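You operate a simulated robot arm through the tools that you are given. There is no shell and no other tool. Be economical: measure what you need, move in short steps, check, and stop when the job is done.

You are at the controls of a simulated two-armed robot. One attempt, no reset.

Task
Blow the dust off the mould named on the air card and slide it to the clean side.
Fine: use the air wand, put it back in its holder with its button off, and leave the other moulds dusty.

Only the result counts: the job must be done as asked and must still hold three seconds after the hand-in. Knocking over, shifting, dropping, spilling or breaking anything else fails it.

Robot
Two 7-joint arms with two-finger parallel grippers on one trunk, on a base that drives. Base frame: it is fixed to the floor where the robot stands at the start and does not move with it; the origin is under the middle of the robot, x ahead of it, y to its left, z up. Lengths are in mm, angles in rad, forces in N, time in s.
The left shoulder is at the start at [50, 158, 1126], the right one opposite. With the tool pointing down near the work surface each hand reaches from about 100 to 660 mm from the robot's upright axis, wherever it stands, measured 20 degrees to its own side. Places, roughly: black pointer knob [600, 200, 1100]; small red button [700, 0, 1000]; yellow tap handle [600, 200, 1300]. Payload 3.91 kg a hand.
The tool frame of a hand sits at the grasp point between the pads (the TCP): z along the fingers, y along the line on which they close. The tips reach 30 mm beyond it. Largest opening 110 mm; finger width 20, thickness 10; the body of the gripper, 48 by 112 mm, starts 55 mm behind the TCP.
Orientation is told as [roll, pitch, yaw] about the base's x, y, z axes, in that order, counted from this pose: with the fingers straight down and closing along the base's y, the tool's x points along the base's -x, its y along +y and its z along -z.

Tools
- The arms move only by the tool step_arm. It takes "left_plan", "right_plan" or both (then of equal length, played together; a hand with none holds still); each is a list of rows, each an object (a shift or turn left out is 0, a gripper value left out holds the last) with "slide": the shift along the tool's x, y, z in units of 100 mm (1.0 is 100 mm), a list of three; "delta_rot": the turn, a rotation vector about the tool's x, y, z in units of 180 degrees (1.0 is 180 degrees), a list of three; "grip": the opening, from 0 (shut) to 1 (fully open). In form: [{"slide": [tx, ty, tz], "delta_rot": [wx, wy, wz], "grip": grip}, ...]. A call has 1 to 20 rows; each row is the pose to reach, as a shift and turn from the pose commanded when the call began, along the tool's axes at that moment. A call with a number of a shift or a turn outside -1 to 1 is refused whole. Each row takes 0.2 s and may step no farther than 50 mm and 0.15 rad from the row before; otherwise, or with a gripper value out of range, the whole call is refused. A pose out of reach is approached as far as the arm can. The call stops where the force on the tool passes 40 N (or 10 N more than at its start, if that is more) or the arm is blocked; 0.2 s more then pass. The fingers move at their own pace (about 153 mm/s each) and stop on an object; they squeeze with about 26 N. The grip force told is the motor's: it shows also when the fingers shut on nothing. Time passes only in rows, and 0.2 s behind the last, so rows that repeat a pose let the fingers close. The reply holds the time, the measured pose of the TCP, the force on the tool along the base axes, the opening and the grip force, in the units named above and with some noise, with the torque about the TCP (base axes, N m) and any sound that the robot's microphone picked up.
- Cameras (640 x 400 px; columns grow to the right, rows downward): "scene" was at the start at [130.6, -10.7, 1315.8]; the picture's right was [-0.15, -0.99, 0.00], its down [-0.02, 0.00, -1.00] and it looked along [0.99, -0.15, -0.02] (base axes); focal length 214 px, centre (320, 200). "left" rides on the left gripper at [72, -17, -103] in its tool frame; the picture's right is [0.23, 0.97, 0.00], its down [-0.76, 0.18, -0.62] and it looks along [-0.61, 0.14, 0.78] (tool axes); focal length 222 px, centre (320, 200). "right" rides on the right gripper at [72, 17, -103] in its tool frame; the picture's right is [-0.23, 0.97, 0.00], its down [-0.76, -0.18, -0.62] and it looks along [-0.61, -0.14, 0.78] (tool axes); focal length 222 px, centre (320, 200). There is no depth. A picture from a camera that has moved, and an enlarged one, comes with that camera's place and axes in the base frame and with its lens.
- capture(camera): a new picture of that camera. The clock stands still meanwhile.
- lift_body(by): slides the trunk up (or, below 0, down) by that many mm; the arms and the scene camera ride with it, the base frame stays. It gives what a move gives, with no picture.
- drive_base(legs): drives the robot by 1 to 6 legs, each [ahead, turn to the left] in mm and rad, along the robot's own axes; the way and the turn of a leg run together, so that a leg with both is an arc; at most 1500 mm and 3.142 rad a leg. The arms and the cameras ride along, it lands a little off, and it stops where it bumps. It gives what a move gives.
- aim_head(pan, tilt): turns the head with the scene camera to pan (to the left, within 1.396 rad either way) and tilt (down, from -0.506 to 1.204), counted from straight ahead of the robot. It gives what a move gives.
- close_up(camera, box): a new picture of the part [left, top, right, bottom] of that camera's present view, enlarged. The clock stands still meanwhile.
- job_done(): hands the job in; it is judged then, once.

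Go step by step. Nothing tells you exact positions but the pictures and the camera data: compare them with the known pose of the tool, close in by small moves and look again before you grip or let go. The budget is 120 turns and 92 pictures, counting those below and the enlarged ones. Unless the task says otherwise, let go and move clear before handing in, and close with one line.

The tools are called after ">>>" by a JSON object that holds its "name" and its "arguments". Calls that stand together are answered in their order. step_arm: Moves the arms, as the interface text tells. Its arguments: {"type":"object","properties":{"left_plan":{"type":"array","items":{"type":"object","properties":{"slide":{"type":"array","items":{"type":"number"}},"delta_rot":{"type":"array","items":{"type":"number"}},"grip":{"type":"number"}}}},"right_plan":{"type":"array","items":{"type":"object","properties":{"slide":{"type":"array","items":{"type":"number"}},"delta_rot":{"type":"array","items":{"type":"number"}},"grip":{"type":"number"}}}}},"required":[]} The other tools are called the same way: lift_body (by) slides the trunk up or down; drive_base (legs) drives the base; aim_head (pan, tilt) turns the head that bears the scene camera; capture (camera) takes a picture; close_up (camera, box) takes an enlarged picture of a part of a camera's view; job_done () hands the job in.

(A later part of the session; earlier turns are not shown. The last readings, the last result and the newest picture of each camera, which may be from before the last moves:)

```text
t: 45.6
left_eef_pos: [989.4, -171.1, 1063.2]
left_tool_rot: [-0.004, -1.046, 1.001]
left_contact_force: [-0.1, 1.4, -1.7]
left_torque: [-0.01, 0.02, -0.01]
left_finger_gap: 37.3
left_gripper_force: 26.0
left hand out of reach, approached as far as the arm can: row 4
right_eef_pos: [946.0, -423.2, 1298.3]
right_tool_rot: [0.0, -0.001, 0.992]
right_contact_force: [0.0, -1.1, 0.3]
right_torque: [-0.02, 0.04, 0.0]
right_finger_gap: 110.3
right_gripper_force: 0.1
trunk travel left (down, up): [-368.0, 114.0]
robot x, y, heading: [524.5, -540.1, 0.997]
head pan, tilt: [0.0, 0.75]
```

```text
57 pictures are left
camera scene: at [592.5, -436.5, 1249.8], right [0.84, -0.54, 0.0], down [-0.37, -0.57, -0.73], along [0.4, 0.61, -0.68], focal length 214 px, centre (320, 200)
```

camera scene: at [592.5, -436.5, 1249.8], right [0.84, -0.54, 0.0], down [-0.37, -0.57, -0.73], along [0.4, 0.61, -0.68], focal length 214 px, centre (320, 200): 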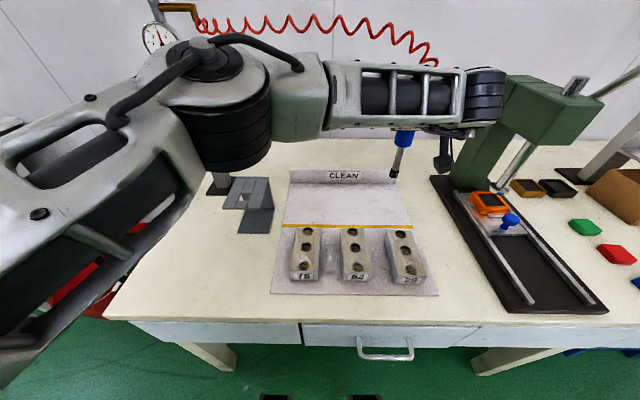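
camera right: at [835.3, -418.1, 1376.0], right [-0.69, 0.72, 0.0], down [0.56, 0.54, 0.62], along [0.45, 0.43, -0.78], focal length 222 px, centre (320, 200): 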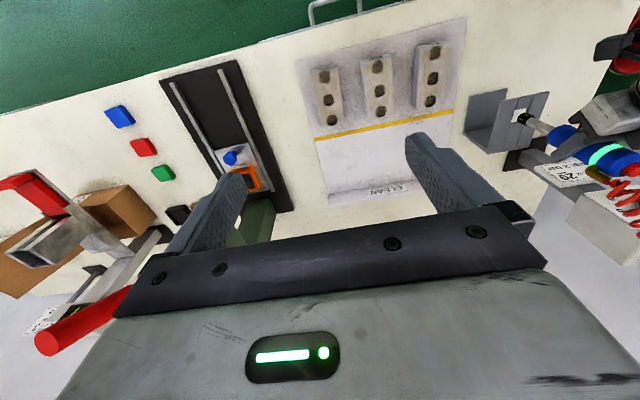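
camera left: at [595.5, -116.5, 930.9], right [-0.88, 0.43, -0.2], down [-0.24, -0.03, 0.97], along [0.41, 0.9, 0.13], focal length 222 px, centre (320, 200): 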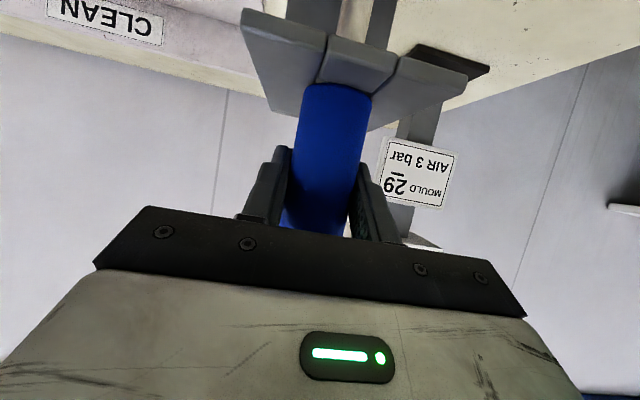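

The wand is beyond the clean area, slightly left of mould 29's axis, and near the reach limit. I bring it back toward the robot, over the mould's rear end.

>>> {"name": "step_arm", "arguments": {"left_plan": [{"slide": [0.2, -0.03, -0.35]}, {"slide": [0.41, -0.05, -0.71]}]}}

>>> {"name": "capture", "arguments": {"camera": "left"}}

>>> {"name": "capture", "arguments": {"camera": "scene"}}

```text
t: 46.2
left_eef_pos: [949.1, -241.1, 1063.5]
left_tool_rot: [-0.007, -1.045, 1.002]
left_contact_force: [-0.7, 0.5, -2.3]
left_torque: [0.03, 0.01, 0.01]
left_finger_gap: 37.1
left_gripper_force: 26.0
right_eef_pos: [945.6, -424.0, 1298.2]
right_tool_rot: [0.001, -0.001, 0.992]
right_contact_force: [-0.2, 0.1, 0.5]
right_torque: [0.01, -0.01, -0.01]
right_finger_gap: 109.9
right_gripper_force: 0.1
trunk travel left (down, up): [-368.0, 114.0]
robot x, y, heading: [525.0, -542.6, 0.999]
head pan, tilt: [0.0, 0.75]
```

```text
56 pictures are left
camera left: at [894.7, -357.3, 1053.4], right [-0.88, 0.43, -0.2], down [-0.24, -0.03, 0.97], along [0.41, 0.9, 0.13], focal length 222 px, centre (320, 200)
```

left: 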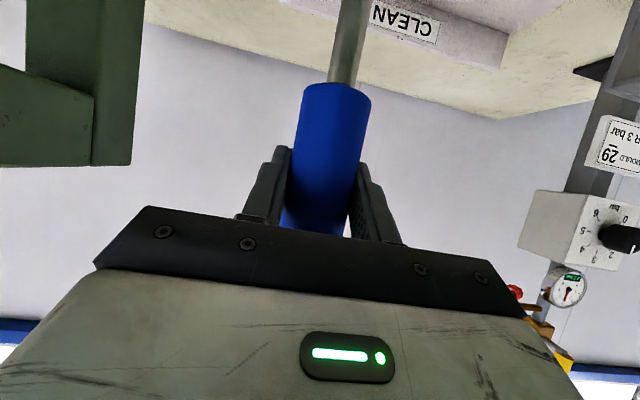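

```text
55 pictures are left
camera scene: at [592.6, -437.2, 1249.9], right [0.84, -0.54, 0.0], down [-0.37, -0.57, -0.73], along [0.4, 0.61, -0.68], focal length 214 px, centre (320, 200)
```

scene: 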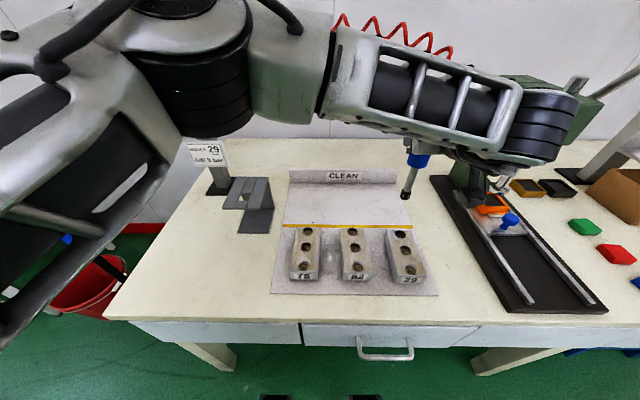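

The wand is just behind mould 29. I lower it to ~40 mm above the rear of the mould and sweep slowly to the front and back.

>>> {"name": "step_arm", "arguments": {"left_plan": [{"slide": [0.24, -0.05, 0.08]}, {"slide": [0.48, -0.11, 0.16]}, {"slide": [0.71, -0.165, 0.246]}]}}

>>> {"name": "close_up", "arguments": {"camera": "scene", "box": [272, 160, 448, 310]}}

```text
t: 47.0
left_eef_pos: [948.8, -252.0, 992.1]
left_tool_rot: [-0.006, -1.045, 1.005]
left_contact_force: [0.2, 0.2, -2.0]
left_torque: [0.0, -0.01, 0.03]
left_finger_gap: 37.0
left_gripper_force: 26.3
left hand out of reach, approached as far as the arm can: row 3
right_eef_pos: [946.0, -423.6, 1297.1]
right_tool_rot: [-0.001, 0.0, 0.994]
right_contact_force: [0.1, 0.3, 0.0]
right_torque: [-0.04, -0.02, -0.03]
right_finger_gap: 109.7
right_gripper_force: 0.0
trunk travel left (down, up): [-368.0, 114.0]
robot x, y, heading: [521.4, -542.9, 0.999]
head pan, tilt: [0.0, 0.75]
```

```text
2.67 times, centred on (360, 235) of scene
camera zoom: at [592.6, -436.4, 1249.8], right [0.84, -0.54, 0.0], down [-0.37, -0.57, -0.73], along [0.4, 0.61, -0.68], focal length 572 px, centre (213, 107)
```

zoom: 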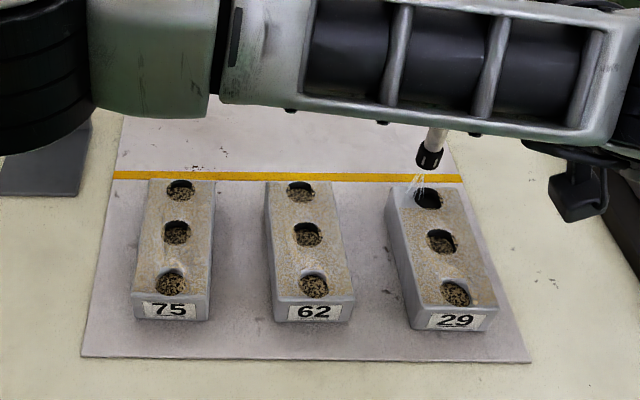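

Air is reaching the rear of mould 29 and dust there is going. I sweep slowly toward the front end.

>>> {"name": "step_arm", "arguments": {"left_plan": [{"slide": [0.065, -0.03, -0.112]}, {"slide": [0.13, -0.05, -0.225]}, {"slide": [0.195, -0.06, -0.337]}, {"slide": [0.26, -0.06, -0.45]}, {"slide": [0.325, -0.06, -0.562]}, {"slide": [0.39, -0.06, -0.675]}, {"slide": [0.455, -0.06, -0.787]}, {"slide": [0.52, -0.06, -0.9]}]}}

>>> {"name": "close_up", "arguments": {"camera": "scene", "box": [272, 160, 448, 310]}}

```text
t: 48.8
left_eef_pos: [895.7, -320.0, 990.5]
left_tool_rot: [-0.005, -1.045, 1.003]
left_contact_force: [0.4, 1.3, -1.8]
left_torque: [-0.02, -0.01, -0.01]
left_finger_gap: 37.3
left_gripper_force: 26.0
left hand out of reach, approached as far as the arm can: row 3, 4, 5, 6, 7, 8
right_eef_pos: [945.8, -424.3, 1297.6]
right_tool_rot: [-0.001, -0.002, 0.993]
right_contact_force: [-0.2, -0.1, 0.3]
right_torque: [0.0, -0.01, 0.01]
right_finger_gap: 109.9
right_gripper_force: 0.1
trunk travel left (down, up): [-368.0, 114.0]
robot x, y, heading: [523.2, -545.4, 0.995]
head pan, tilt: [0.0, 0.75]
```

```text
2.67 times, centred on (360, 235) of scene
camera zoom: at [592.9, -436.6, 1249.8], right [0.84, -0.54, 0.0], down [-0.37, -0.57, -0.73], along [0.4, 0.61, -0.68], focal length 572 px, centre (213, 107)
```

zoom: 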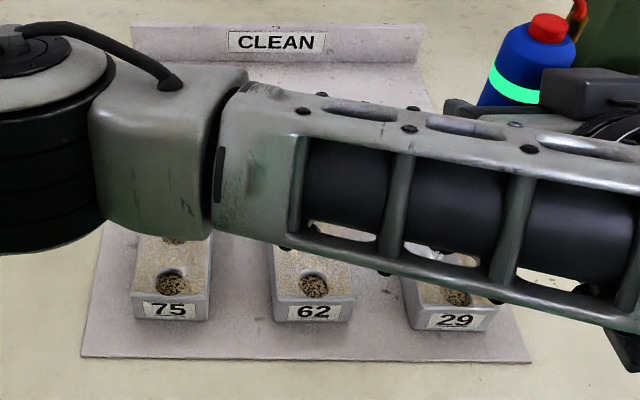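

The left arm is at its reach limit in this orientation, so I yaw the hand about the vertical wand axis to reach further right.

>>> {"name": "step_arm", "arguments": {"left_plan": [{"delta_rot": [0.038, 0, 0.022]}, {"delta_rot": [0.077, 0, 0.044]}, {"delta_rot": [0.115, 0, 0.066]}, {"delta_rot": [0.153, 0, 0.088]}, {"delta_rot": [0.19, 0, 0.11]}]}}

>>> {"name": "capture", "arguments": {"camera": "scene"}}

>>> {"name": "capture", "arguments": {"camera": "right"}}

```text
t: 50.0
left_eef_pos: [895.2, -318.8, 991.2]
left_tool_rot: [-0.009, -1.047, 0.312]
left_contact_force: [-0.8, 0.2, -2.0]
left_torque: [0.01, 0.0, 0.01]
left_finger_gap: 37.3
left_gripper_force: 25.6
right_eef_pos: [944.9, -423.5, 1297.2]
right_tool_rot: [0.001, 0.0, 0.993]
right_contact_force: [0.7, 0.7, -0.4]
right_torque: [0.03, -0.02, 0.03]
right_finger_gap: 109.8
right_gripper_force: 0.0
trunk travel left (down, up): [-368.0, 114.0]
robot x, y, heading: [523.2, -542.3, 0.994]
head pan, tilt: [0.0, 0.75]
```

```text
52 pictures are left
camera scene: at [592.5, -436.6, 1249.8], right [0.84, -0.54, 0.0], down [-0.37, -0.57, -0.73], along [0.4, 0.61, -0.68], focal length 214 px, centre (320, 200)
```

scene: 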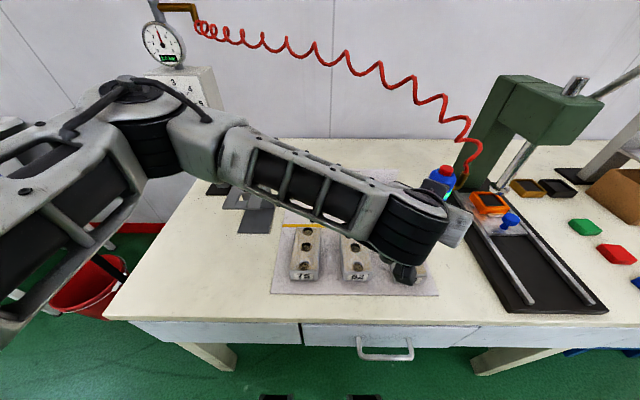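

```text
51 pictures are left
camera right: at [892.2, -474.0, 1399.6], right [-0.69, 0.72, 0.0], down [0.56, 0.54, 0.62], along [0.45, 0.43, -0.78], focal length 222 px, centre (320, 200)
```

right: 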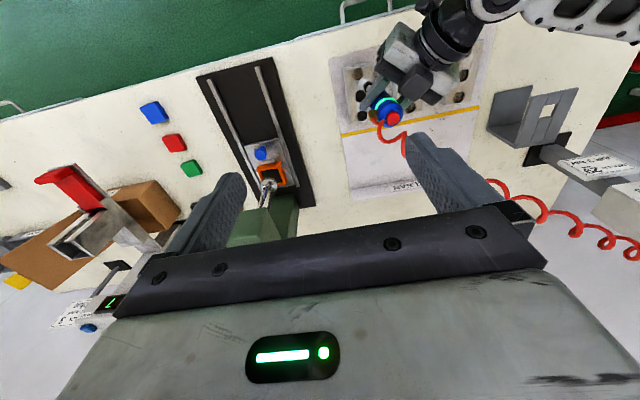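

The yawed pose keeps the wand vertical and gives room. I sweep: to the front end, hold, then along the centreline to the rear end.

>>> {"name": "step_arm", "arguments": {"left_plan": [{"slide": [0.03, -0.13, -0.05]}, {"slide": [0.059, -0.267, -0.102]}, {"slide": [0.059, -0.267, -0.102]}, {"slide": [0.0, -0.18, 0.0]}, {"slide": [-0.059, -0.09, 0.102]}, {"slide": [-0.118, 0.0, 0.204]}, {"slide": [-0.177, 0.085, 0.306]}, {"slide": [-0.236, 0.174, 0.408]}, {"slide": [-0.295, 0.262, 0.51]}, {"slide": [-0.354, 0.35, 0.612]}, {"slide": [-0.412, 0.438, 0.714]}, {"slide": [-0.412, 0.438, 0.714]}]}}

>>> {"name": "close_up", "arguments": {"camera": "right", "box": [320, 0, 480, 140]}}

>>> {"name": "close_up", "arguments": {"camera": "scene", "box": [272, 160, 448, 310]}}

```text
t: 52.6
left_eef_pos: [960.9, -252.6, 990.6]
left_tool_rot: [-0.004, -1.047, 0.313]
left_contact_force: [0.1, -0.1, -1.4]
left_torque: [-0.05, 0.01, -0.03]
left_finger_gap: 37.2
left_gripper_force: 26.2
right_eef_pos: [946.3, -423.3, 1296.7]
right_tool_rot: [0.0, 0.0, 0.992]
right_contact_force: [1.0, 0.2, -0.2]
right_torque: [-0.02, -0.02, -0.02]
right_finger_gap: 109.7
right_gripper_force: 0.0
trunk travel left (down, up): [-368.0, 114.0]
robot x, y, heading: [523.7, -541.6, 0.999]
head pan, tilt: [0.0, 0.75]
```

```text
2.86 times, centred on (400, 70) of right
camera zoom: at [892.4, -474.3, 1399.6], right [-0.69, 0.72, 0.0], down [0.56, 0.54, 0.62], along [0.45, 0.43, -0.78], focal length 635 px, centre (91, 571)
```

zoom: 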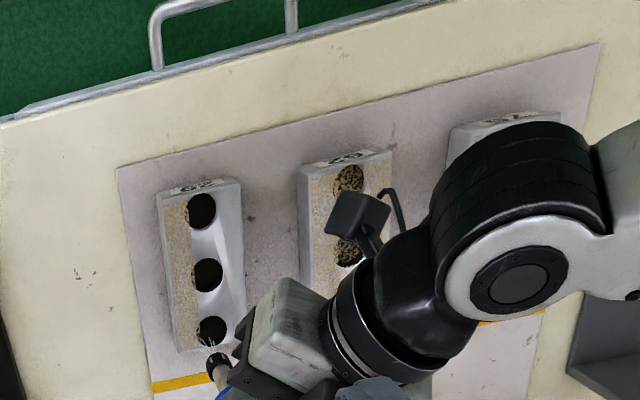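

```text
2.67 times, centred on (360, 235) of scene
camera zoom: at [592.7, -436.8, 1249.8], right [0.84, -0.54, 0.0], down [-0.37, -0.57, -0.73], along [0.4, 0.61, -0.68], focal length 572 px, centre (213, 107)
```

zoom: 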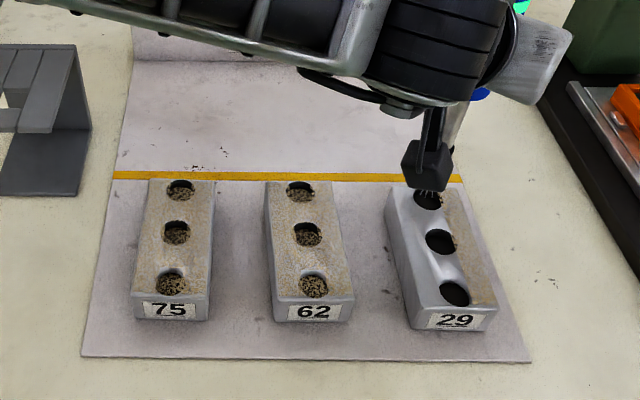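

Holes and left part are clean; a dusty strip remains on the right side. I shift the wand ~22 mm right and sweep back to front.

>>> {"name": "step_arm", "arguments": {"left_plan": [{"slide": [-0.067, -0.173, 0.115]}, {"slide": [-0.067, -0.173, 0.115]}, {"slide": [-0.015, -0.251, 0.025]}, {"slide": [0.037, -0.329, -0.065]}, {"slide": [0.089, -0.407, -0.155]}, {"slide": [0.141, -0.485, -0.245]}, {"slide": [0.193, -0.563, -0.335]}, {"slide": [0.245, -0.641, -0.425]}, {"slide": [0.297, -0.719, -0.515]}, {"slide": [0.349, -0.797, -0.605]}, {"slide": [0.401, -0.875, -0.695]}, {"slide": [0.453, -0.953, -0.785]}, {"slide": [0.453, -0.953, -0.785]}]}}

>>> {"name": "close_up", "arguments": {"camera": "right", "box": [320, 0, 480, 140]}}

```text
t: 55.4
left_eef_pos: [901.6, -370.4, 990.9]
left_tool_rot: [-0.005, -1.048, 0.312]
left_contact_force: [-0.7, -0.1, -1.9]
left_torque: [-0.01, -0.01, -0.02]
left_finger_gap: 37.2
left_gripper_force: 25.2
right_eef_pos: [945.1, -423.6, 1297.3]
right_tool_rot: [-0.001, -0.001, 0.994]
right_contact_force: [0.7, 0.9, -0.3]
right_torque: [0.02, -0.04, 0.02]
right_finger_gap: 109.8
right_gripper_force: 0.1
trunk travel left (down, up): [-368.0, 114.0]
robot x, y, heading: [525.9, -541.8, 0.997]
head pan, tilt: [0.0, 0.75]
```

```text
2.86 times, centred on (400, 70) of right
camera zoom: at [892.4, -474.2, 1399.6], right [-0.69, 0.72, 0.0], down [0.56, 0.54, 0.62], along [0.45, 0.43, -0.78], focal length 635 px, centre (91, 571)
```

zoom: 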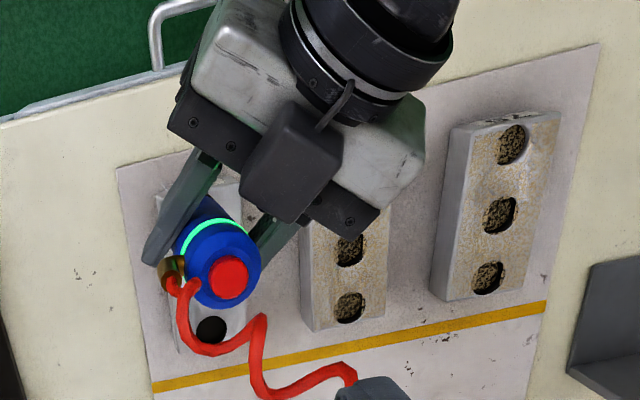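

I sweep back to the rear to uncover the view and double the pass.

>>> {"name": "step_arm", "arguments": {"left_plan": [{"slide": [-0.065, 0.14, 0.112]}, {"slide": [-0.13, 0.235, 0.225]}, {"slide": [-0.195, 0.33, 0.337]}, {"slide": [-0.26, 0.42, 0.45]}, {"slide": [-0.325, 0.52, 0.562]}, {"slide": [-0.39, 0.62, 0.675]}, {"slide": [-0.455, 0.71, 0.787]}, {"slide": [-0.52, 0.8, 0.9]}]}}

>>> {"name": "close_up", "arguments": {"camera": "right", "box": [320, 0, 480, 140]}}

>>> {"name": "close_up", "arguments": {"camera": "scene", "box": [360, 210, 448, 300]}}

```text
t: 57.2
left_eef_pos: [978.6, -263.7, 989.7]
left_tool_rot: [-0.007, -1.048, 0.314]
left_contact_force: [0.5, 0.7, -2.4]
left_torque: [-0.02, -0.01, 0.0]
left_finger_gap: 36.9
left_gripper_force: 25.7
right_eef_pos: [945.5, -424.1, 1297.3]
right_tool_rot: [0.001, 0.0, 0.994]
right_contact_force: [-0.8, 0.4, -0.6]
right_torque: [-0.02, -0.03, 0.01]
right_finger_gap: 110.2
right_gripper_force: 0.0
trunk travel left (down, up): [-368.0, 114.0]
robot x, y, heading: [523.9, -546.1, 0.999]
head pan, tilt: [0.0, 0.75]
```

```text
2.86 times, centred on (400, 70) of right
camera zoom: at [892.5, -474.1, 1399.5], right [-0.69, 0.72, 0.0], down [0.57, 0.54, 0.62], along [0.45, 0.43, -0.78], focal length 635 px, centre (91, 571)
```

zoom: 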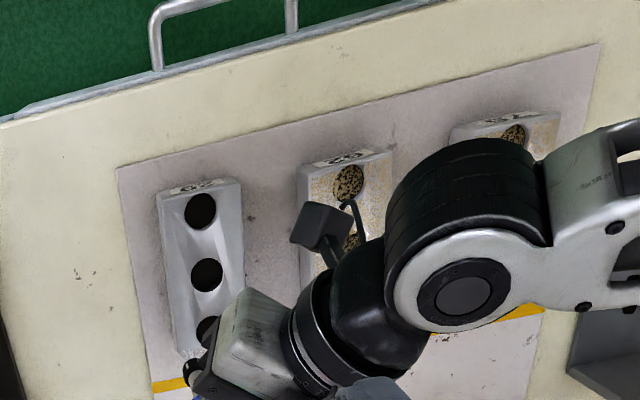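

```text
4.44 times, centred on (404, 255) of scene
camera zoom: at [592.8, -436.7, 1249.8], right [0.84, -0.54, 0.0], down [-0.37, -0.57, -0.73], along [0.4, 0.61, -0.68], focal length 953 px, centre (-53, -44)
```

zoom: 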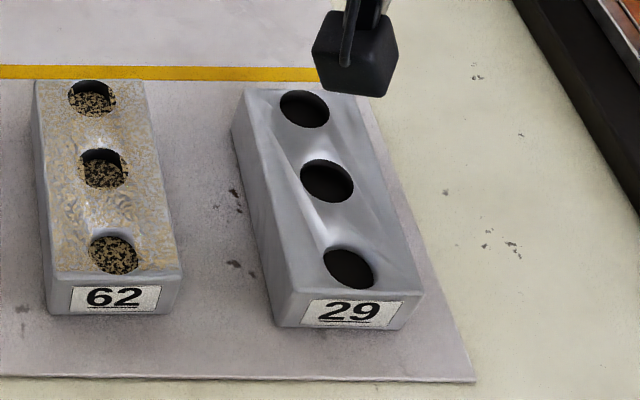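

Mould 29 is clean and the others are still dusty. I raise the wand and go back along the same route to the holder.

>>> {"name": "step_arm", "arguments": {"left_plan": [{"slide": [-0.33, 0, -0.15]}, {"slide": [-0.66, 0, -0.29]}, {"slide": [-0.66, 0.3, -0.29]}, {"slide": [-0.66, 0.6, -0.29]}, {"slide": [-0.66, 0.9, -0.29]}]}}

>>> {"name": "step_arm", "arguments": {"left_plan": [{"slide": [0.035, 0.157, -0.06], "delta_rot": [-0.038, 0, -0.022]}, {"slide": [0.07, 0.315, -0.12], "delta_rot": [-0.077, 0, -0.044]}, {"slide": [0.107, 0.472, -0.185], "delta_rot": [-0.115, 0, -0.066]}, {"slide": [0.14, 0.63, -0.246], "delta_rot": [-0.153, 0, -0.088]}, {"slide": [0.178, 0.787, -0.308], "delta_rot": [-0.19, 0, -0.11]}]}}

```text
t: 58.4
left_eef_pos: [959.5, -173.9, 1062.0]
left_tool_rot: [-0.007, -1.046, 0.314]
left_contact_force: [-0.3, -0.1, -1.8]
left_torque: [0.01, 0.02, 0.0]
left_finger_gap: 37.1
left_gripper_force: 25.6
right_eef_pos: [944.9, -423.5, 1297.0]
right_tool_rot: [0.001, 0.002, 0.992]
right_contact_force: [-0.2, -0.8, -0.1]
right_torque: [0.0, -0.02, 0.02]
right_finger_gap: 109.9
right_gripper_force: 0.0
trunk travel left (down, up): [-368.0, 114.0]
robot x, y, heading: [528.8, -544.7, 0.988]
head pan, tilt: [0.0, 0.75]
```

```text
t: 59.6
left_eef_pos: [901.6, -111.9, 1063.0]
left_tool_rot: [-0.009, -1.046, 1.004]
left_contact_force: [0.5, -0.1, -1.6]
left_torque: [0.0, -0.03, -0.02]
left_finger_gap: 37.3
left_gripper_force: 25.5
right_eef_pos: [945.4, -423.4, 1297.7]
right_tool_rot: [0.0, 0.001, 0.994]
right_contact_force: [0.2, 0.2, 0.3]
right_torque: [-0.01, 0.01, -0.03]
right_finger_gap: 110.2
right_gripper_force: 0.0
trunk travel left (down, up): [-368.0, 114.0]
robot x, y, heading: [527.4, -541.7, 0.995]
head pan, tilt: [0.0, 0.75]
```

>>> {"name": "step_arm", "arguments": {"left_plan": [{"slide": [0, 0.33, 0]}, {"slide": [0, 0.66, 0]}, {"slide": [0, 1.0, 0]}]}}

>>> {"name": "step_arm", "arguments": {"left_plan": [{"slide": [0, 0.33, 0]}, {"slide": [0, 0.66, 0]}, {"slide": [0, 1.0, 0]}]}}

>>> {"name": "step_arm", "arguments": {"left_plan": [{"slide": [0.07, 0.2, -0.12]}, {"slide": [0.14, 0.45, -0.25]}, {"slide": [0.21, 0.7, -0.37]}, {"slide": [0.21, 0.7, -0.37]}]}}

>>> {"name": "close_up", "arguments": {"camera": "scene", "box": [170, 80, 298, 240]}}

```text
t: 60.4
left_eef_pos: [815.0, -57.1, 1061.2]
left_tool_rot: [-0.007, -1.046, 1.003]
left_contact_force: [-0.2, -0.5, -2.4]
left_torque: [-0.01, -0.02, -0.02]
left_finger_gap: 37.2
left_gripper_force: 26.0
right_eef_pos: [945.0, -423.9, 1297.3]
right_tool_rot: [0.002, 0.001, 0.992]
right_contact_force: [-0.5, -0.1, -1.1]
right_torque: [0.01, 0.0, 0.0]
right_finger_gap: 110.0
right_gripper_force: 0.1
trunk travel left (down, up): [-368.0, 114.0]
robot x, y, heading: [525.5, -545.1, 0.994]
head pan, tilt: [0.0, 0.75]
```

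```text
t: 61.2
left_eef_pos: [731.2, -2.1, 1063.0]
left_tool_rot: [-0.007, -1.044, 1.005]
left_contact_force: [0.2, -0.4, -0.4]
left_torque: [0.0, 0.01, -0.02]
left_finger_gap: 37.1
left_gripper_force: 25.8
right_eef_pos: [944.3, -423.6, 1297.2]
right_tool_rot: [0.001, 0.001, 0.994]
right_contact_force: [-0.4, -0.3, -0.1]
right_torque: [0.0, -0.01, 0.02]
right_finger_gap: 110.1
right_gripper_force: 0.1
trunk travel left (down, up): [-368.0, 114.0]
robot x, y, heading: [522.8, -546.1, 0.994]
head pan, tilt: [0.0, 0.75]
```

```text
t: 62.2
left_eef_pos: [651.4, -0.2, 1061.4]
left_tool_rot: [-0.003, -1.044, 1.0]
left_contact_force: [0.3, 0.2, -1.4]
left_torque: [0.02, -0.04, 0.0]
left_finger_gap: 37.2
left_gripper_force: 26.2
right_eef_pos: [945.6, -424.5, 1296.7]
right_tool_rot: [0.001, 0.0, 0.993]
right_contact_force: [0.7, -0.1, -0.3]
right_torque: [0.01, -0.01, 0.04]
right_finger_gap: 110.0
right_gripper_force: 0.1
trunk travel left (down, up): [-368.0, 114.0]
robot x, y, heading: [526.0, -538.0, 0.993]
head pan, tilt: [0.0, 0.75]
```

```text
2.50 times, centred on (234, 160) of scene
camera zoom: at [592.9, -436.8, 1249.8], right [0.84, -0.54, 0.0], down [-0.37, -0.57, -0.73], along [0.4, 0.61, -0.68], focal length 536 px, centre (535, 300)
```

zoom: 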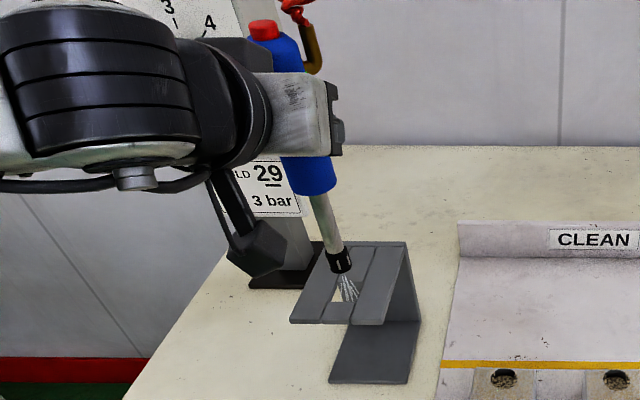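

The nozzle is over the holder's hole. I lower straight down in stages, watching the force.

>>> {"name": "step_arm", "arguments": {"left_plan": [{"slide": [0.16, 0, 0.08]}, {"slide": [0.33, 0, 0.16]}, {"slide": [0.5, 0, 0.255]}, {"slide": [0.62, 0, 0.32]}]}}

>>> {"name": "close_up", "arguments": {"camera": "scene", "box": [170, 80, 298, 240]}}

```text
t: 63.2
left_eef_pos: [649.6, -3.1, 993.0]
left_tool_rot: [-0.008, -1.047, 1.002]
left_contact_force: [0.1, -0.2, -1.7]
left_torque: [0.01, 0.02, 0.01]
left_finger_gap: 37.4
left_gripper_force: 26.2
right_eef_pos: [945.0, -423.3, 1296.3]
right_tool_rot: [0.002, -0.001, 0.995]
right_contact_force: [-0.1, -0.5, -0.6]
right_torque: [0.02, 0.0, -0.01]
right_finger_gap: 109.9
right_gripper_force: 0.0
trunk travel left (down, up): [-368.0, 114.0]
robot x, y, heading: [524.2, -542.0, 0.995]
head pan, tilt: [0.0, 0.75]
```

```text
2.50 times, centred on (234, 160) of scene
camera zoom: at [592.6, -436.6, 1249.8], right [0.84, -0.54, 0.0], down [-0.37, -0.57, -0.73], along [0.4, 0.61, -0.68], focal length 536 px, centre (535, 300)
```

zoom: 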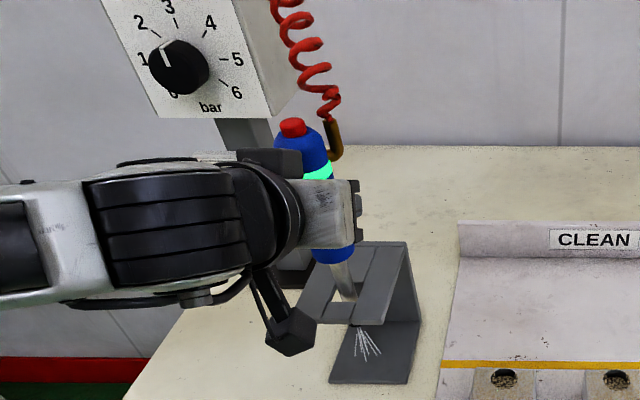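

The nozzle is in the hole. I lower the last ~51 mm.

>>> {"name": "step_arm", "arguments": {"left_plan": [{"slide": [0.15, 0, 0.085]}, {"slide": [0.3, 0, 0.17]}, {"slide": [0.39, 0, 0.225]}, {"slide": [0.42, 0, 0.242]}, {"slide": [0.442, 0, 0.255]}]}}

>>> {"name": "close_up", "arguments": {"camera": "scene", "box": [170, 80, 298, 240]}}

>>> {"name": "capture", "arguments": {"camera": "left"}}

```text
t: 64.4
left_eef_pos: [649.1, -4.8, 942.9]
left_tool_rot: [-0.008, -1.047, 1.001]
left_contact_force: [-0.4, -1.7, 4.1]
left_torque: [-0.06, 0.06, 0.03]
left_finger_gap: 37.4
left_gripper_force: 26.0
right_eef_pos: [945.4, -424.6, 1296.6]
right_tool_rot: [0.002, -0.001, 0.993]
right_contact_force: [0.4, -0.7, -0.5]
right_torque: [0.02, 0.02, -0.04]
right_finger_gap: 110.1
right_gripper_force: 0.1
trunk travel left (down, up): [-368.0, 114.0]
robot x, y, heading: [521.2, -542.2, 0.996]
head pan, tilt: [0.0, 0.75]
```

```text
2.50 times, centred on (234, 160) of scene
camera zoom: at [592.7, -437.4, 1250.0], right [0.84, -0.54, 0.0], down [-0.37, -0.57, -0.73], along [0.4, 0.61, -0.68], focal length 536 px, centre (535, 300)
```

zoom: 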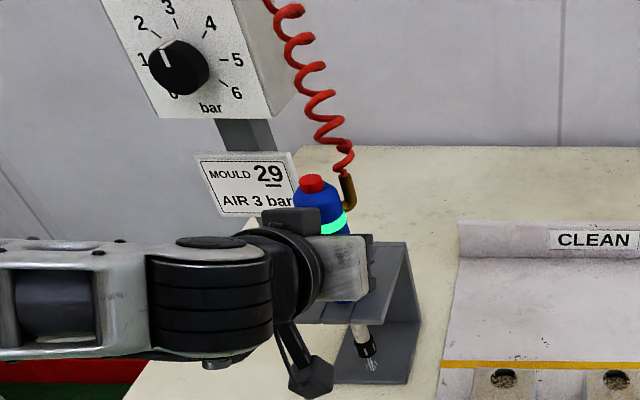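

```text
42 pictures are left
camera left: at [595.3, -118.9, 931.1], right [-0.88, 0.43, -0.2], down [-0.24, -0.04, 0.97], along [0.41, 0.9, 0.13], focal length 222 px, centre (320, 200)
```

left: 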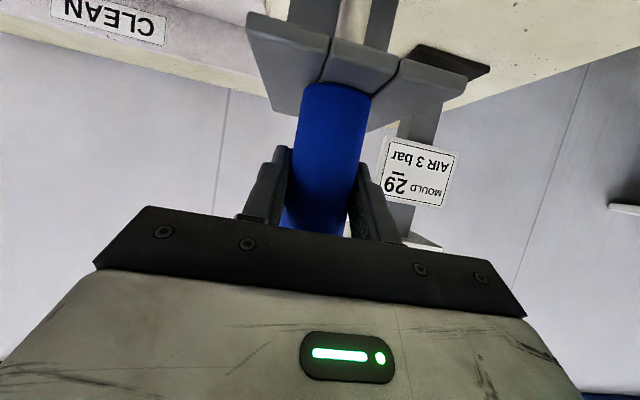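

Seated (light upward force). I open the fingers and back away along the tool axis.

>>> {"name": "step_arm", "arguments": {"left_plan": [{"grip": 0.45}, {"grip": 0.8}, {"slide": [0, 0, 0], "grip": 0.8}, {"slide": [0, 0, -0.3]}, {"slide": [0.02, 0, -0.6]}, {"slide": [0.04, 0, -0.95]}]}}

>>> {"name": "close_up", "arguments": {"camera": "scene", "box": [170, 80, 298, 240]}}

```text
t: 65.8
left_eef_pos: [601.3, -74.0, 985.0]
left_tool_rot: [-0.005, -1.044, 1.001]
left_contact_force: [0.1, 0.2, 0.6]
left_torque: [0.01, -0.03, -0.02]
left_finger_gap: 88.0
left_gripper_force: 0.2
right_eef_pos: [945.1, -424.4, 1296.6]
right_tool_rot: [0.001, -0.001, 0.995]
right_contact_force: [0.6, -0.2, 0.8]
right_torque: [-0.05, 0.0, 0.03]
right_finger_gap: 110.1
right_gripper_force: 0.1
trunk travel left (down, up): [-368.0, 114.0]
robot x, y, heading: [521.3, -541.5, 0.994]
head pan, tilt: [0.0, 0.75]
```

```text
2.50 times, centred on (234, 160) of scene
camera zoom: at [592.4, -437.1, 1249.9], right [0.84, -0.54, 0.0], down [-0.37, -0.57, -0.73], along [0.4, 0.61, -0.68], focal length 536 px, centre (535, 300)
```

zoom: 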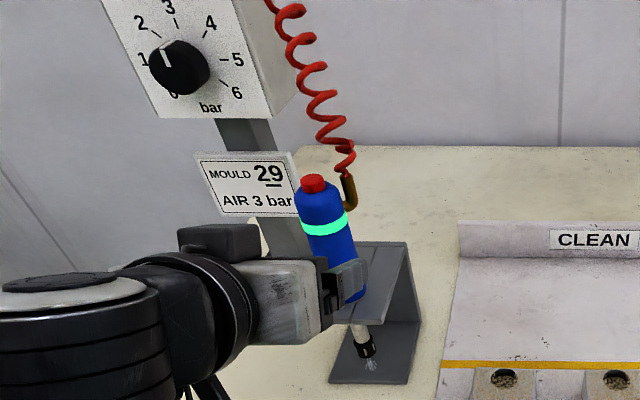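

Wand sits well in the holder, still on. I raise the hand and turn the fingers down again to press the button.

>>> {"name": "step_arm", "arguments": {"left_plan": [{"slide": [-0.11, 0, -0.17], "delta_rot": [0, 0.047, 0]}, {"slide": [-0.22, 0, -0.34], "delta_rot": [0, 0.094, 0]}, {"slide": [-0.33, 0, -0.4], "delta_rot": [0, 0.141, 0]}, {"slide": [-0.44, 0, -0.47], "delta_rot": [0, 0.188, 0]}, {"slide": [-0.55, 0, -0.53], "delta_rot": [0, 0.235, 0], "grip": 0}, {"slide": [-0.66, 0, -0.59], "delta_rot": [0, 0.282, 0]}, {"slide": [-0.77, 0, -0.66], "delta_rot": [0, 0.329, 0]}, {"slide": [-0.77, 0, -0.67], "delta_rot": [0, 0.3333, 0]}]}}

>>> {"name": "capture", "arguments": {"camera": "left"}}

```text
t: 67.6
left_eef_pos: [593.1, -88.7, 1085.5]
left_tool_rot: [-0.003, 0.003, 0.995]
left_contact_force: [-0.1, -0.8, 0.3]
left_torque: [0.03, -0.01, 0.0]
left_finger_gap: 0.0
left_gripper_force: 26.4
right_eef_pos: [945.7, -424.0, 1298.3]
right_tool_rot: [0.001, 0.0, 0.991]
right_contact_force: [1.3, -0.3, 0.1]
right_torque: [-0.01, 0.04, 0.01]
right_finger_gap: 110.2
right_gripper_force: 0.1
trunk travel left (down, up): [-368.0, 114.0]
robot x, y, heading: [521.0, -541.3, 0.995]
head pan, tilt: [0.0, 0.75]
```

```text
40 pictures are left
camera left: at [567.4, -159.6, 1189.0], right [-0.94, 0.34, 0.0], down [0.27, 0.74, 0.62], along [0.21, 0.58, -0.79], focal length 222 px, centre (320, 200)
```

left: 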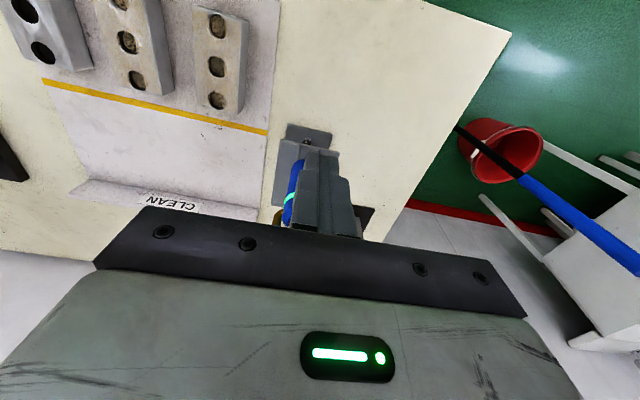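

>>> {"name": "step_arm", "arguments": {"left_plan": [{"slide": [-0.35, -0.005, 0]}, {"slide": [-0.7, -0.01, 0]}, {"slide": [-1.0, -0.01, 0.1]}]}}

>>> {"name": "close_up", "arguments": {"camera": "left", "box": [240, 40, 400, 190]}}

>>> {"name": "close_up", "arguments": {"camera": "scene", "box": [170, 80, 298, 240]}}

```text
t: 68.4
left_eef_pos: [647.9, -4.6, 1074.6]
left_tool_rot: [-0.003, 0.002, 0.997]
left_contact_force: [-0.2, 0.3, -0.1]
left_torque: [0.01, -0.03, 0.02]
left_finger_gap: 0.0
left_gripper_force: 26.0
right_eef_pos: [946.5, -423.7, 1296.6]
right_tool_rot: [0.0, 0.0, 0.992]
right_contact_force: [-1.0, -0.3, 0.4]
right_torque: [-0.02, -0.01, 0.03]
right_finger_gap: 110.1
right_gripper_force: 0.0
trunk travel left (down, up): [-368.0, 114.0]
robot x, y, heading: [527.1, -544.9, 0.992]
head pan, tilt: [0.0, 0.75]
```

```text
2.67 times, centred on (320, 115) of left
camera zoom: at [622.8, -75.4, 1177.8], right [-0.94, 0.34, 0.0], down [0.26, 0.74, 0.62], along [0.21, 0.58, -0.78], focal length 592 px, centre (320, 427)
```

zoom: 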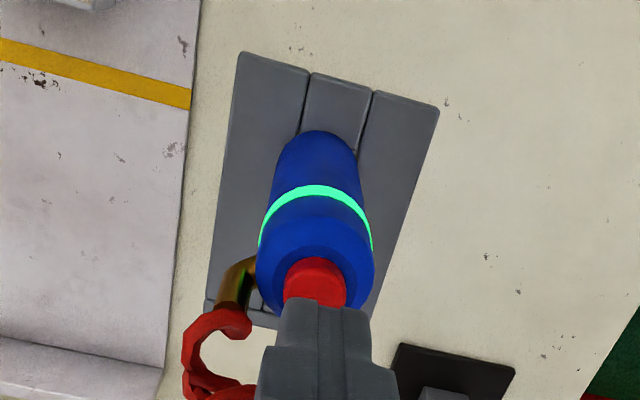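

```text
2.50 times, centred on (234, 160) of scene
camera zoom: at [592.8, -436.6, 1249.8], right [0.84, -0.54, 0.0], down [-0.37, -0.57, -0.73], along [0.4, 0.61, -0.68], focal length 536 px, centre (535, 300)
```

zoom: 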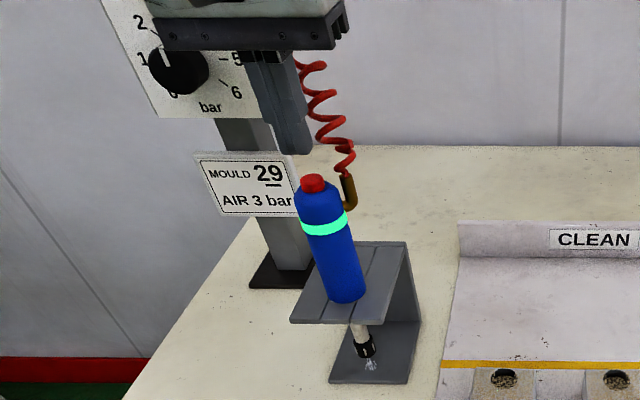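

Aligned as for the first press. I press down to the same depth (z≈1040).

>>> {"name": "step_arm", "arguments": {"left_plan": [{"slide": [0, 0, 0.15]}, {"slide": [0, 0, 0.25]}, {"slide": [0, 0, 0.29]}, {"slide": [0, 0, 0.33]}, {"slide": [0, 0, 0.35]}]}}

```text
t: 69.6
left_eef_pos: [646.4, -8.4, 1041.7]
left_tool_rot: [-0.004, -0.002, 0.997]
left_contact_force: [-1.2, 1.1, 11.1]
left_torque: [0.1, 0.02, 0.0]
left_finger_gap: 0.1
left_gripper_force: 25.9
right_eef_pos: [944.7, -425.5, 1297.7]
right_tool_rot: [0.0, -0.001, 0.993]
right_contact_force: [0.4, 0.0, -0.3]
right_torque: [-0.02, -0.01, -0.01]
right_finger_gap: 110.0
right_gripper_force: 0.1
trunk travel left (down, up): [-368.0, 114.0]
robot x, y, heading: [522.4, -542.9, 0.995]
head pan, tilt: [0.0, 0.75]
heard: click
```

Click heard. I lift straight off and check that the ring is out.

>>> {"name": "step_arm", "arguments": {"left_plan": [{"slide": [0, 0, -0.25]}, {"slide": [0.1, 0, -0.6]}, {"slide": [0.4, 0, -0.95]}]}}

>>> {"name": "close_up", "arguments": {"camera": "scene", "box": [170, 80, 298, 240]}}

>>> {"name": "capture", "arguments": {"camera": "right"}}

```text
t: 70.4
left_eef_pos: [625.5, -39.6, 1135.4]
left_tool_rot: [-0.004, 0.003, 0.996]
left_contact_force: [0.8, 0.4, -0.1]
left_torque: [0.01, -0.03, 0.0]
left_finger_gap: 0.0
left_gripper_force: 26.1
right_eef_pos: [945.4, -424.3, 1297.9]
right_tool_rot: [-0.002, -0.001, 0.993]
right_contact_force: [1.0, 1.6, 0.3]
right_torque: [0.01, 0.0, 0.04]
right_finger_gap: 110.0
right_gripper_force: 0.1
trunk travel left (down, up): [-368.0, 114.0]
robot x, y, heading: [523.4, -540.7, 0.994]
head pan, tilt: [0.0, 0.75]
```

```text
2.50 times, centred on (234, 160) of scene
camera zoom: at [592.1, -437.6, 1249.9], right [0.84, -0.54, 0.0], down [-0.37, -0.57, -0.73], along [0.4, 0.61, -0.68], focal length 536 px, centre (535, 300)
```

zoom: 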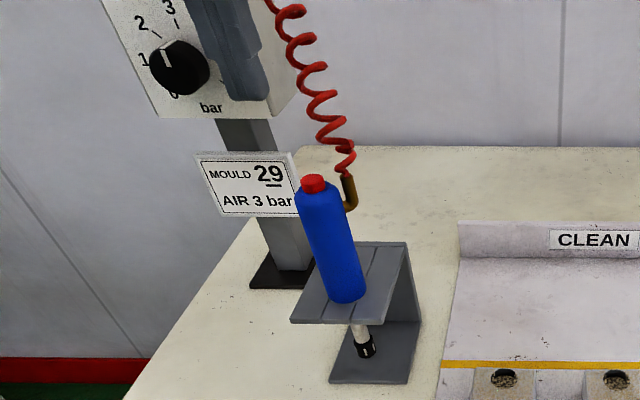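

```text
36 pictures are left
camera right: at [891.7, -475.2, 1399.8], right [-0.69, 0.72, 0.0], down [0.56, 0.54, 0.62], along [0.45, 0.43, -0.78], focal length 222 px, centre (320, 200)
```

right: 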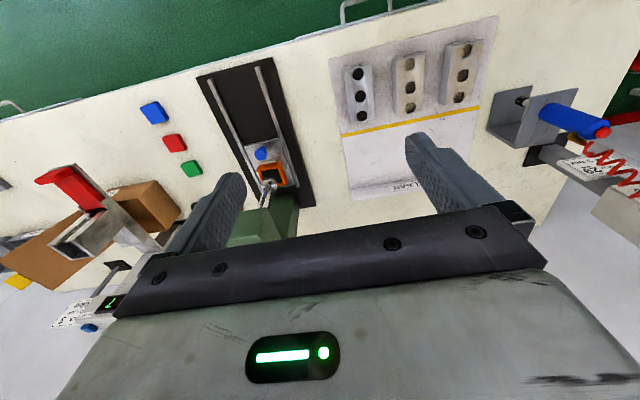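

The air is off and the wand is home. Next the right hand goes over mould 29, to grip it across its width and slide it to the clean side.

>>> {"name": "step_arm", "arguments": {"right_plan": [{"slide": [-0.23, 0.21, 0.25]}, {"slide": [-0.46, 0.42, 0.5]}, {"slide": [-0.69, 0.63, 0.75], "delta_rot": [0, 0, 0.005]}, {"slide": [-0.91, 0.84, 1.0], "delta_rot": [0, 0, 0.01]}]}}

>>> {"name": "step_arm", "arguments": {"right_plan": [{"slide": [0, 0, 0.4]}, {"slide": [0, 0, 0.8]}, {"slide": [0, 0, 1.0]}]}}

>>> {"name": "step_arm", "arguments": {"right_plan": [{"slide": [0, 0, 0.4]}, {"slide": [0, 0, 0.8]}, {"slide": [0, 0, 1.0]}]}}

>>> {"name": "capture", "arguments": {"camera": "right"}}

>>> {"name": "capture", "arguments": {"camera": "scene"}}

```text
t: 71.4
left_eef_pos: [625.3, -38.8, 1135.0]
left_tool_rot: [-0.003, 0.003, 0.996]
left_contact_force: [-0.3, 0.1, 0.1]
left_torque: [-0.02, 0.0, 0.0]
left_finger_gap: 0.5
left_gripper_force: 26.1
right_eef_pos: [923.5, -300.8, 1197.0]
right_tool_rot: [-0.001, 0.001, 0.961]
right_contact_force: [0.5, -0.4, 0.6]
right_torque: [-0.02, -0.02, -0.02]
right_finger_gap: 109.9
right_gripper_force: 0.1
trunk travel left (down, up): [-368.0, 114.0]
robot x, y, heading: [524.0, -541.4, 0.988]
head pan, tilt: [0.0, 0.75]
```

```text
t: 72.2
left_eef_pos: [626.3, -38.7, 1135.2]
left_tool_rot: [-0.003, 0.002, 0.998]
left_contact_force: [0.0, -0.6, 0.0]
left_torque: [-0.04, -0.01, 0.01]
left_finger_gap: 0.1
left_gripper_force: 25.8
right_eef_pos: [920.0, -302.3, 1096.8]
right_tool_rot: [0.001, 0.001, 0.962]
right_contact_force: [0.2, -0.3, -0.4]
right_torque: [-0.01, 0.0, 0.02]
right_finger_gap: 110.1
right_gripper_force: 0.0
trunk travel left (down, up): [-368.0, 114.0]
robot x, y, heading: [528.6, -541.1, 0.995]
head pan, tilt: [0.0, 0.75]
```

```text
t: 73.0
left_eef_pos: [626.2, -39.3, 1134.7]
left_tool_rot: [-0.003, 0.0, 0.997]
left_contact_force: [0.8, -0.1, -0.5]
left_torque: [-0.03, -0.03, -0.01]
left_finger_gap: 0.0
left_gripper_force: 26.3
right_eef_pos: [924.2, -302.9, 996.9]
right_tool_rot: [0.0, -0.001, 0.962]
right_contact_force: [0.3, 0.4, -0.1]
right_torque: [-0.01, 0.03, -0.03]
right_finger_gap: 110.0
right_gripper_force: 0.0
trunk travel left (down, up): [-368.0, 114.0]
robot x, y, heading: [526.3, -544.4, 0.997]
head pan, tilt: [0.0, 0.75]
```

```text
35 pictures are left
camera right: at [868.0, -351.3, 1099.5], right [-0.67, 0.74, 0.0], down [0.58, 0.52, 0.62], along [0.46, 0.42, -0.78], focal length 222 px, centre (320, 200)
```

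right: 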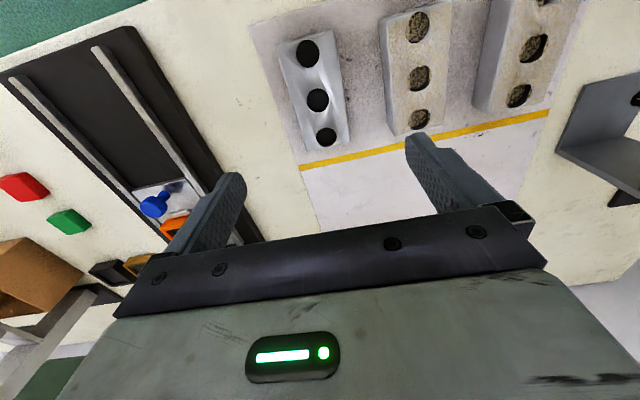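

```text
34 pictures are left
camera scene: at [592.6, -436.9, 1249.9], right [0.84, -0.54, 0.0], down [-0.37, -0.57, -0.73], along [0.4, 0.61, -0.68], focal length 214 px, centre (320, 200)
```

scene: 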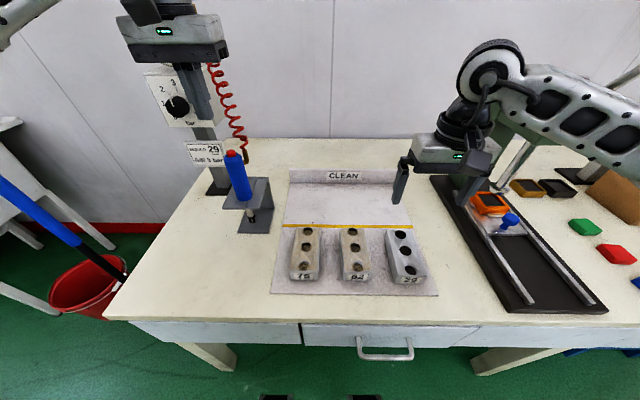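

The hand is centred over mould 29 (its middle hole works out at (925, -303)). I lower it around the mould in two stages.

>>> {"name": "step_arm", "arguments": {"right_plan": [{"slide": [0, 0, 0.35]}, {"slide": [0, 0, 0.7]}, {"slide": [0, 0, 1.0]}]}}

>>> {"name": "step_arm", "arguments": {"right_plan": [{"slide": [0, 0, 0.35]}, {"slide": [0, 0, 0.6]}, {"slide": [0, 0, 0.8]}]}}

>>> {"name": "capture", "arguments": {"camera": "right"}}

>>> {"name": "close_up", "arguments": {"camera": "scene", "box": [320, 160, 496, 310]}}

```text
t: 73.8
left_eef_pos: [626.4, -38.9, 1135.3]
left_tool_rot: [-0.004, 0.003, 0.998]
left_contact_force: [0.7, 0.7, -0.6]
left_torque: [0.04, -0.01, -0.01]
left_finger_gap: 0.0
left_gripper_force: 26.2
right_eef_pos: [923.0, -302.0, 896.6]
right_tool_rot: [-0.001, 0.0, 0.96]
right_contact_force: [0.4, 0.5, 0.2]
right_torque: [-0.01, 0.01, 0.04]
right_finger_gap: 110.0
right_gripper_force: 0.1
trunk travel left (down, up): [-368.0, 114.0]
robot x, y, heading: [527.4, -542.2, 1.0]
head pan, tilt: [0.0, 0.75]
```

```text
t: 74.6
left_eef_pos: [625.7, -39.2, 1134.6]
left_tool_rot: [-0.005, 0.001, 0.997]
left_contact_force: [0.4, 0.7, -0.6]
left_torque: [-0.03, -0.01, -0.01]
left_finger_gap: 0.0
left_gripper_force: 25.5
right_eef_pos: [923.3, -302.0, 816.5]
right_tool_rot: [0.0, 0.0, 0.961]
right_contact_force: [0.7, -0.2, -0.9]
right_torque: [0.02, 0.01, -0.03]
right_finger_gap: 110.1
right_gripper_force: 0.1
trunk travel left (down, up): [-368.0, 114.0]
robot x, y, heading: [522.6, -543.1, 0.994]
head pan, tilt: [0.0, 0.75]
```

```text
33 pictures are left
camera right: at [867.2, -350.1, 919.7], right [-0.67, 0.74, 0.0], down [0.58, 0.52, 0.62], along [0.46, 0.42, -0.78], focal length 222 px, centre (320, 200)
```

right: 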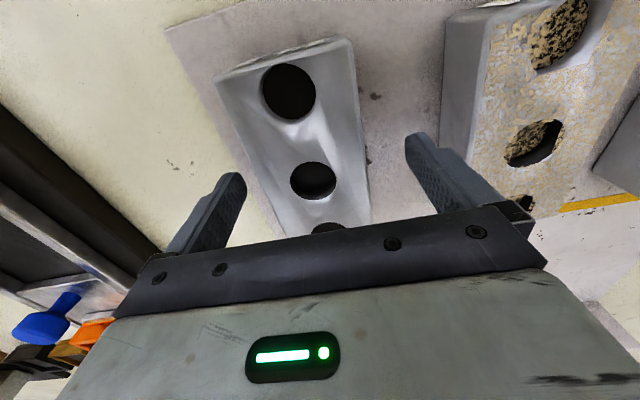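

```text
2.67 times, centred on (408, 235) of scene
camera zoom: at [592.6, -436.9, 1249.9], right [0.84, -0.54, 0.0], down [-0.37, -0.57, -0.73], along [0.4, 0.61, -0.68], focal length 572 px, centre (85, 107)
```

zoom: 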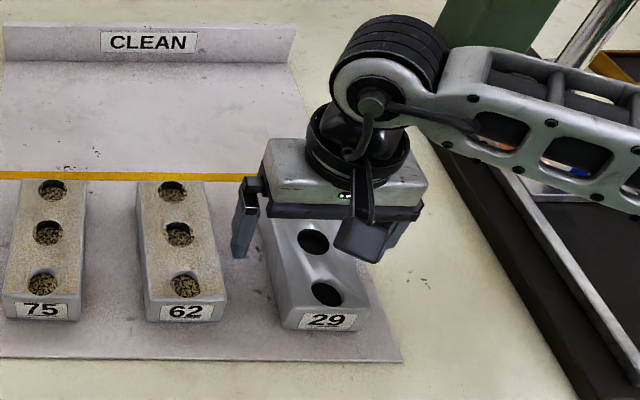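

Fingers straddle the mould with clearance to mould 62. I lower a bit more and close gently.

>>> {"name": "step_arm", "arguments": {"right_plan": [{"slide": [0, 0, 0.04]}, {"slide": [0, 0, 0.07]}, {"slide": [0, 0, 0.07], "grip": 0.7}, {"slide": [0, 0, 0.07], "grip": 0.6}, {"slide": [0, 0, 0.07], "grip": 0.5}, {"slide": [0, 0, 0.07], "grip": 0.4}, {"slide": [0, 0, 0.07], "grip": 0.4}]}}

>>> {"name": "close_up", "arguments": {"camera": "scene", "box": [320, 160, 496, 310]}}

```text
t: 76.2
left_eef_pos: [627.0, -39.1, 1134.5]
left_tool_rot: [-0.003, 0.001, 0.996]
left_contact_force: [-0.4, -0.6, 0.9]
left_torque: [-0.03, 0.02, 0.0]
left_finger_gap: 0.0
left_gripper_force: 26.1
right_eef_pos: [922.9, -301.4, 811.0]
right_tool_rot: [0.0, 0.001, 0.962]
right_contact_force: [1.9, -0.5, -0.6]
right_torque: [0.11, -0.3, -0.03]
right_finger_gap: 66.0
right_gripper_force: 26.0
trunk travel left (down, up): [-368.0, 114.0]
robot x, y, heading: [524.9, -541.0, 0.993]
head pan, tilt: [0.0, 0.75]
```

```text
2.67 times, centred on (408, 235) of scene
camera zoom: at [592.7, -436.9, 1249.8], right [0.84, -0.54, 0.0], down [-0.37, -0.57, -0.73], along [0.4, 0.61, -0.68], focal length 572 px, centre (85, 107)
```

zoom: 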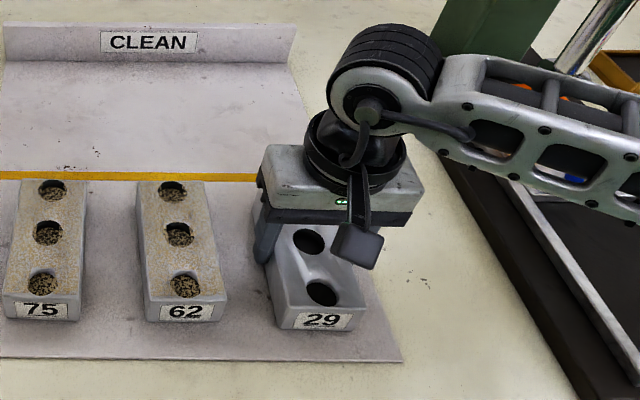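

Gripped at 66 mm. I slide it straight toward the clean side, 100 mm first.

>>> {"name": "step_arm", "arguments": {"right_plan": [{"slide": [-0.2, 0.01, 0]}, {"slide": [-0.4, 0.02, 0]}, {"slide": [-0.6, 0.03, 0]}, {"slide": [-0.8, 0.04, 0]}, {"slide": [-1.0, 0.05, 0]}]}}

>>> {"name": "capture", "arguments": {"camera": "scene"}}

```text
t: 77.4
left_eef_pos: [626.3, -38.6, 1135.1]
left_tool_rot: [-0.003, 0.001, 0.997]
left_contact_force: [0.2, -0.1, 0.9]
left_torque: [0.01, 0.01, -0.03]
left_finger_gap: 0.0
left_gripper_force: 25.6
right_eef_pos: [974.6, -215.8, 809.8]
right_tool_rot: [-0.001, 0.001, 0.961]
right_contact_force: [-0.1, 1.1, -0.6]
right_torque: [-0.19, 0.01, 0.03]
right_finger_gap: 65.8
right_gripper_force: 25.5
trunk travel left (down, up): [-368.0, 114.0]
robot x, y, heading: [524.5, -540.0, 0.993]
head pan, tilt: [0.0, 0.75]
```

```text
30 pictures are left
camera scene: at [592.7, -436.6, 1249.8], right [0.84, -0.54, 0.0], down [-0.37, -0.57, -0.73], along [0.4, 0.61, -0.68], focal length 214 px, centre (320, 200)
```

scene: 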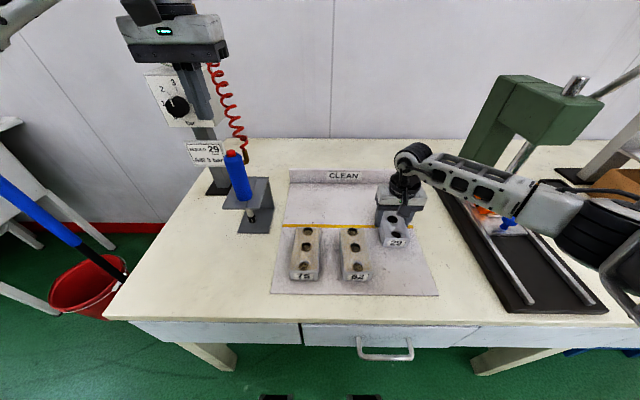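

>>> {"name": "close_up", "arguments": {"camera": "scene", "box": [370, 100, 640, 320]}}

>>> {"name": "capture", "arguments": {"camera": "left"}}

```text
1.82 times, centred on (505, 210) of scene
camera zoom: at [592.7, -436.6, 1249.8], right [0.84, -0.54, 0.0], down [-0.37, -0.57, -0.73], along [0.4, 0.61, -0.68], focal length 390 px, centre (-16, 182)
```

zoom: 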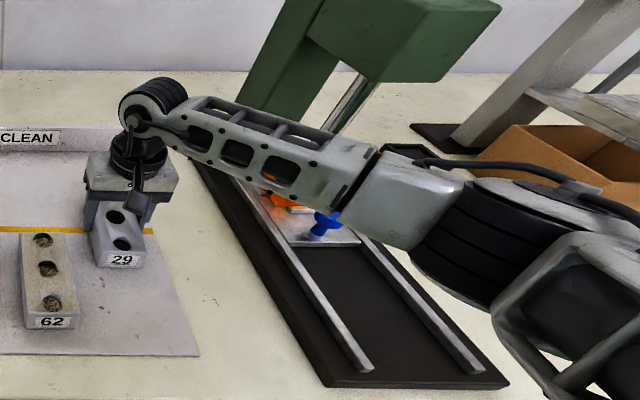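

```text
28 pictures are left
camera left: at [600.9, -108.6, 1238.1], right [-0.94, 0.34, 0.0], down [0.26, 0.74, 0.62], along [0.21, 0.58, -0.78], focal length 222 px, centre (320, 200)
```

left: 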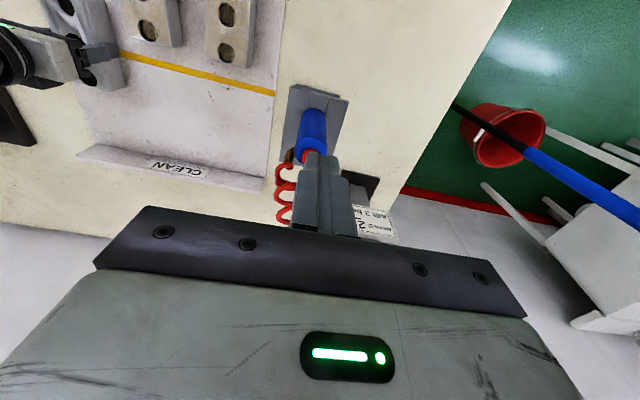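

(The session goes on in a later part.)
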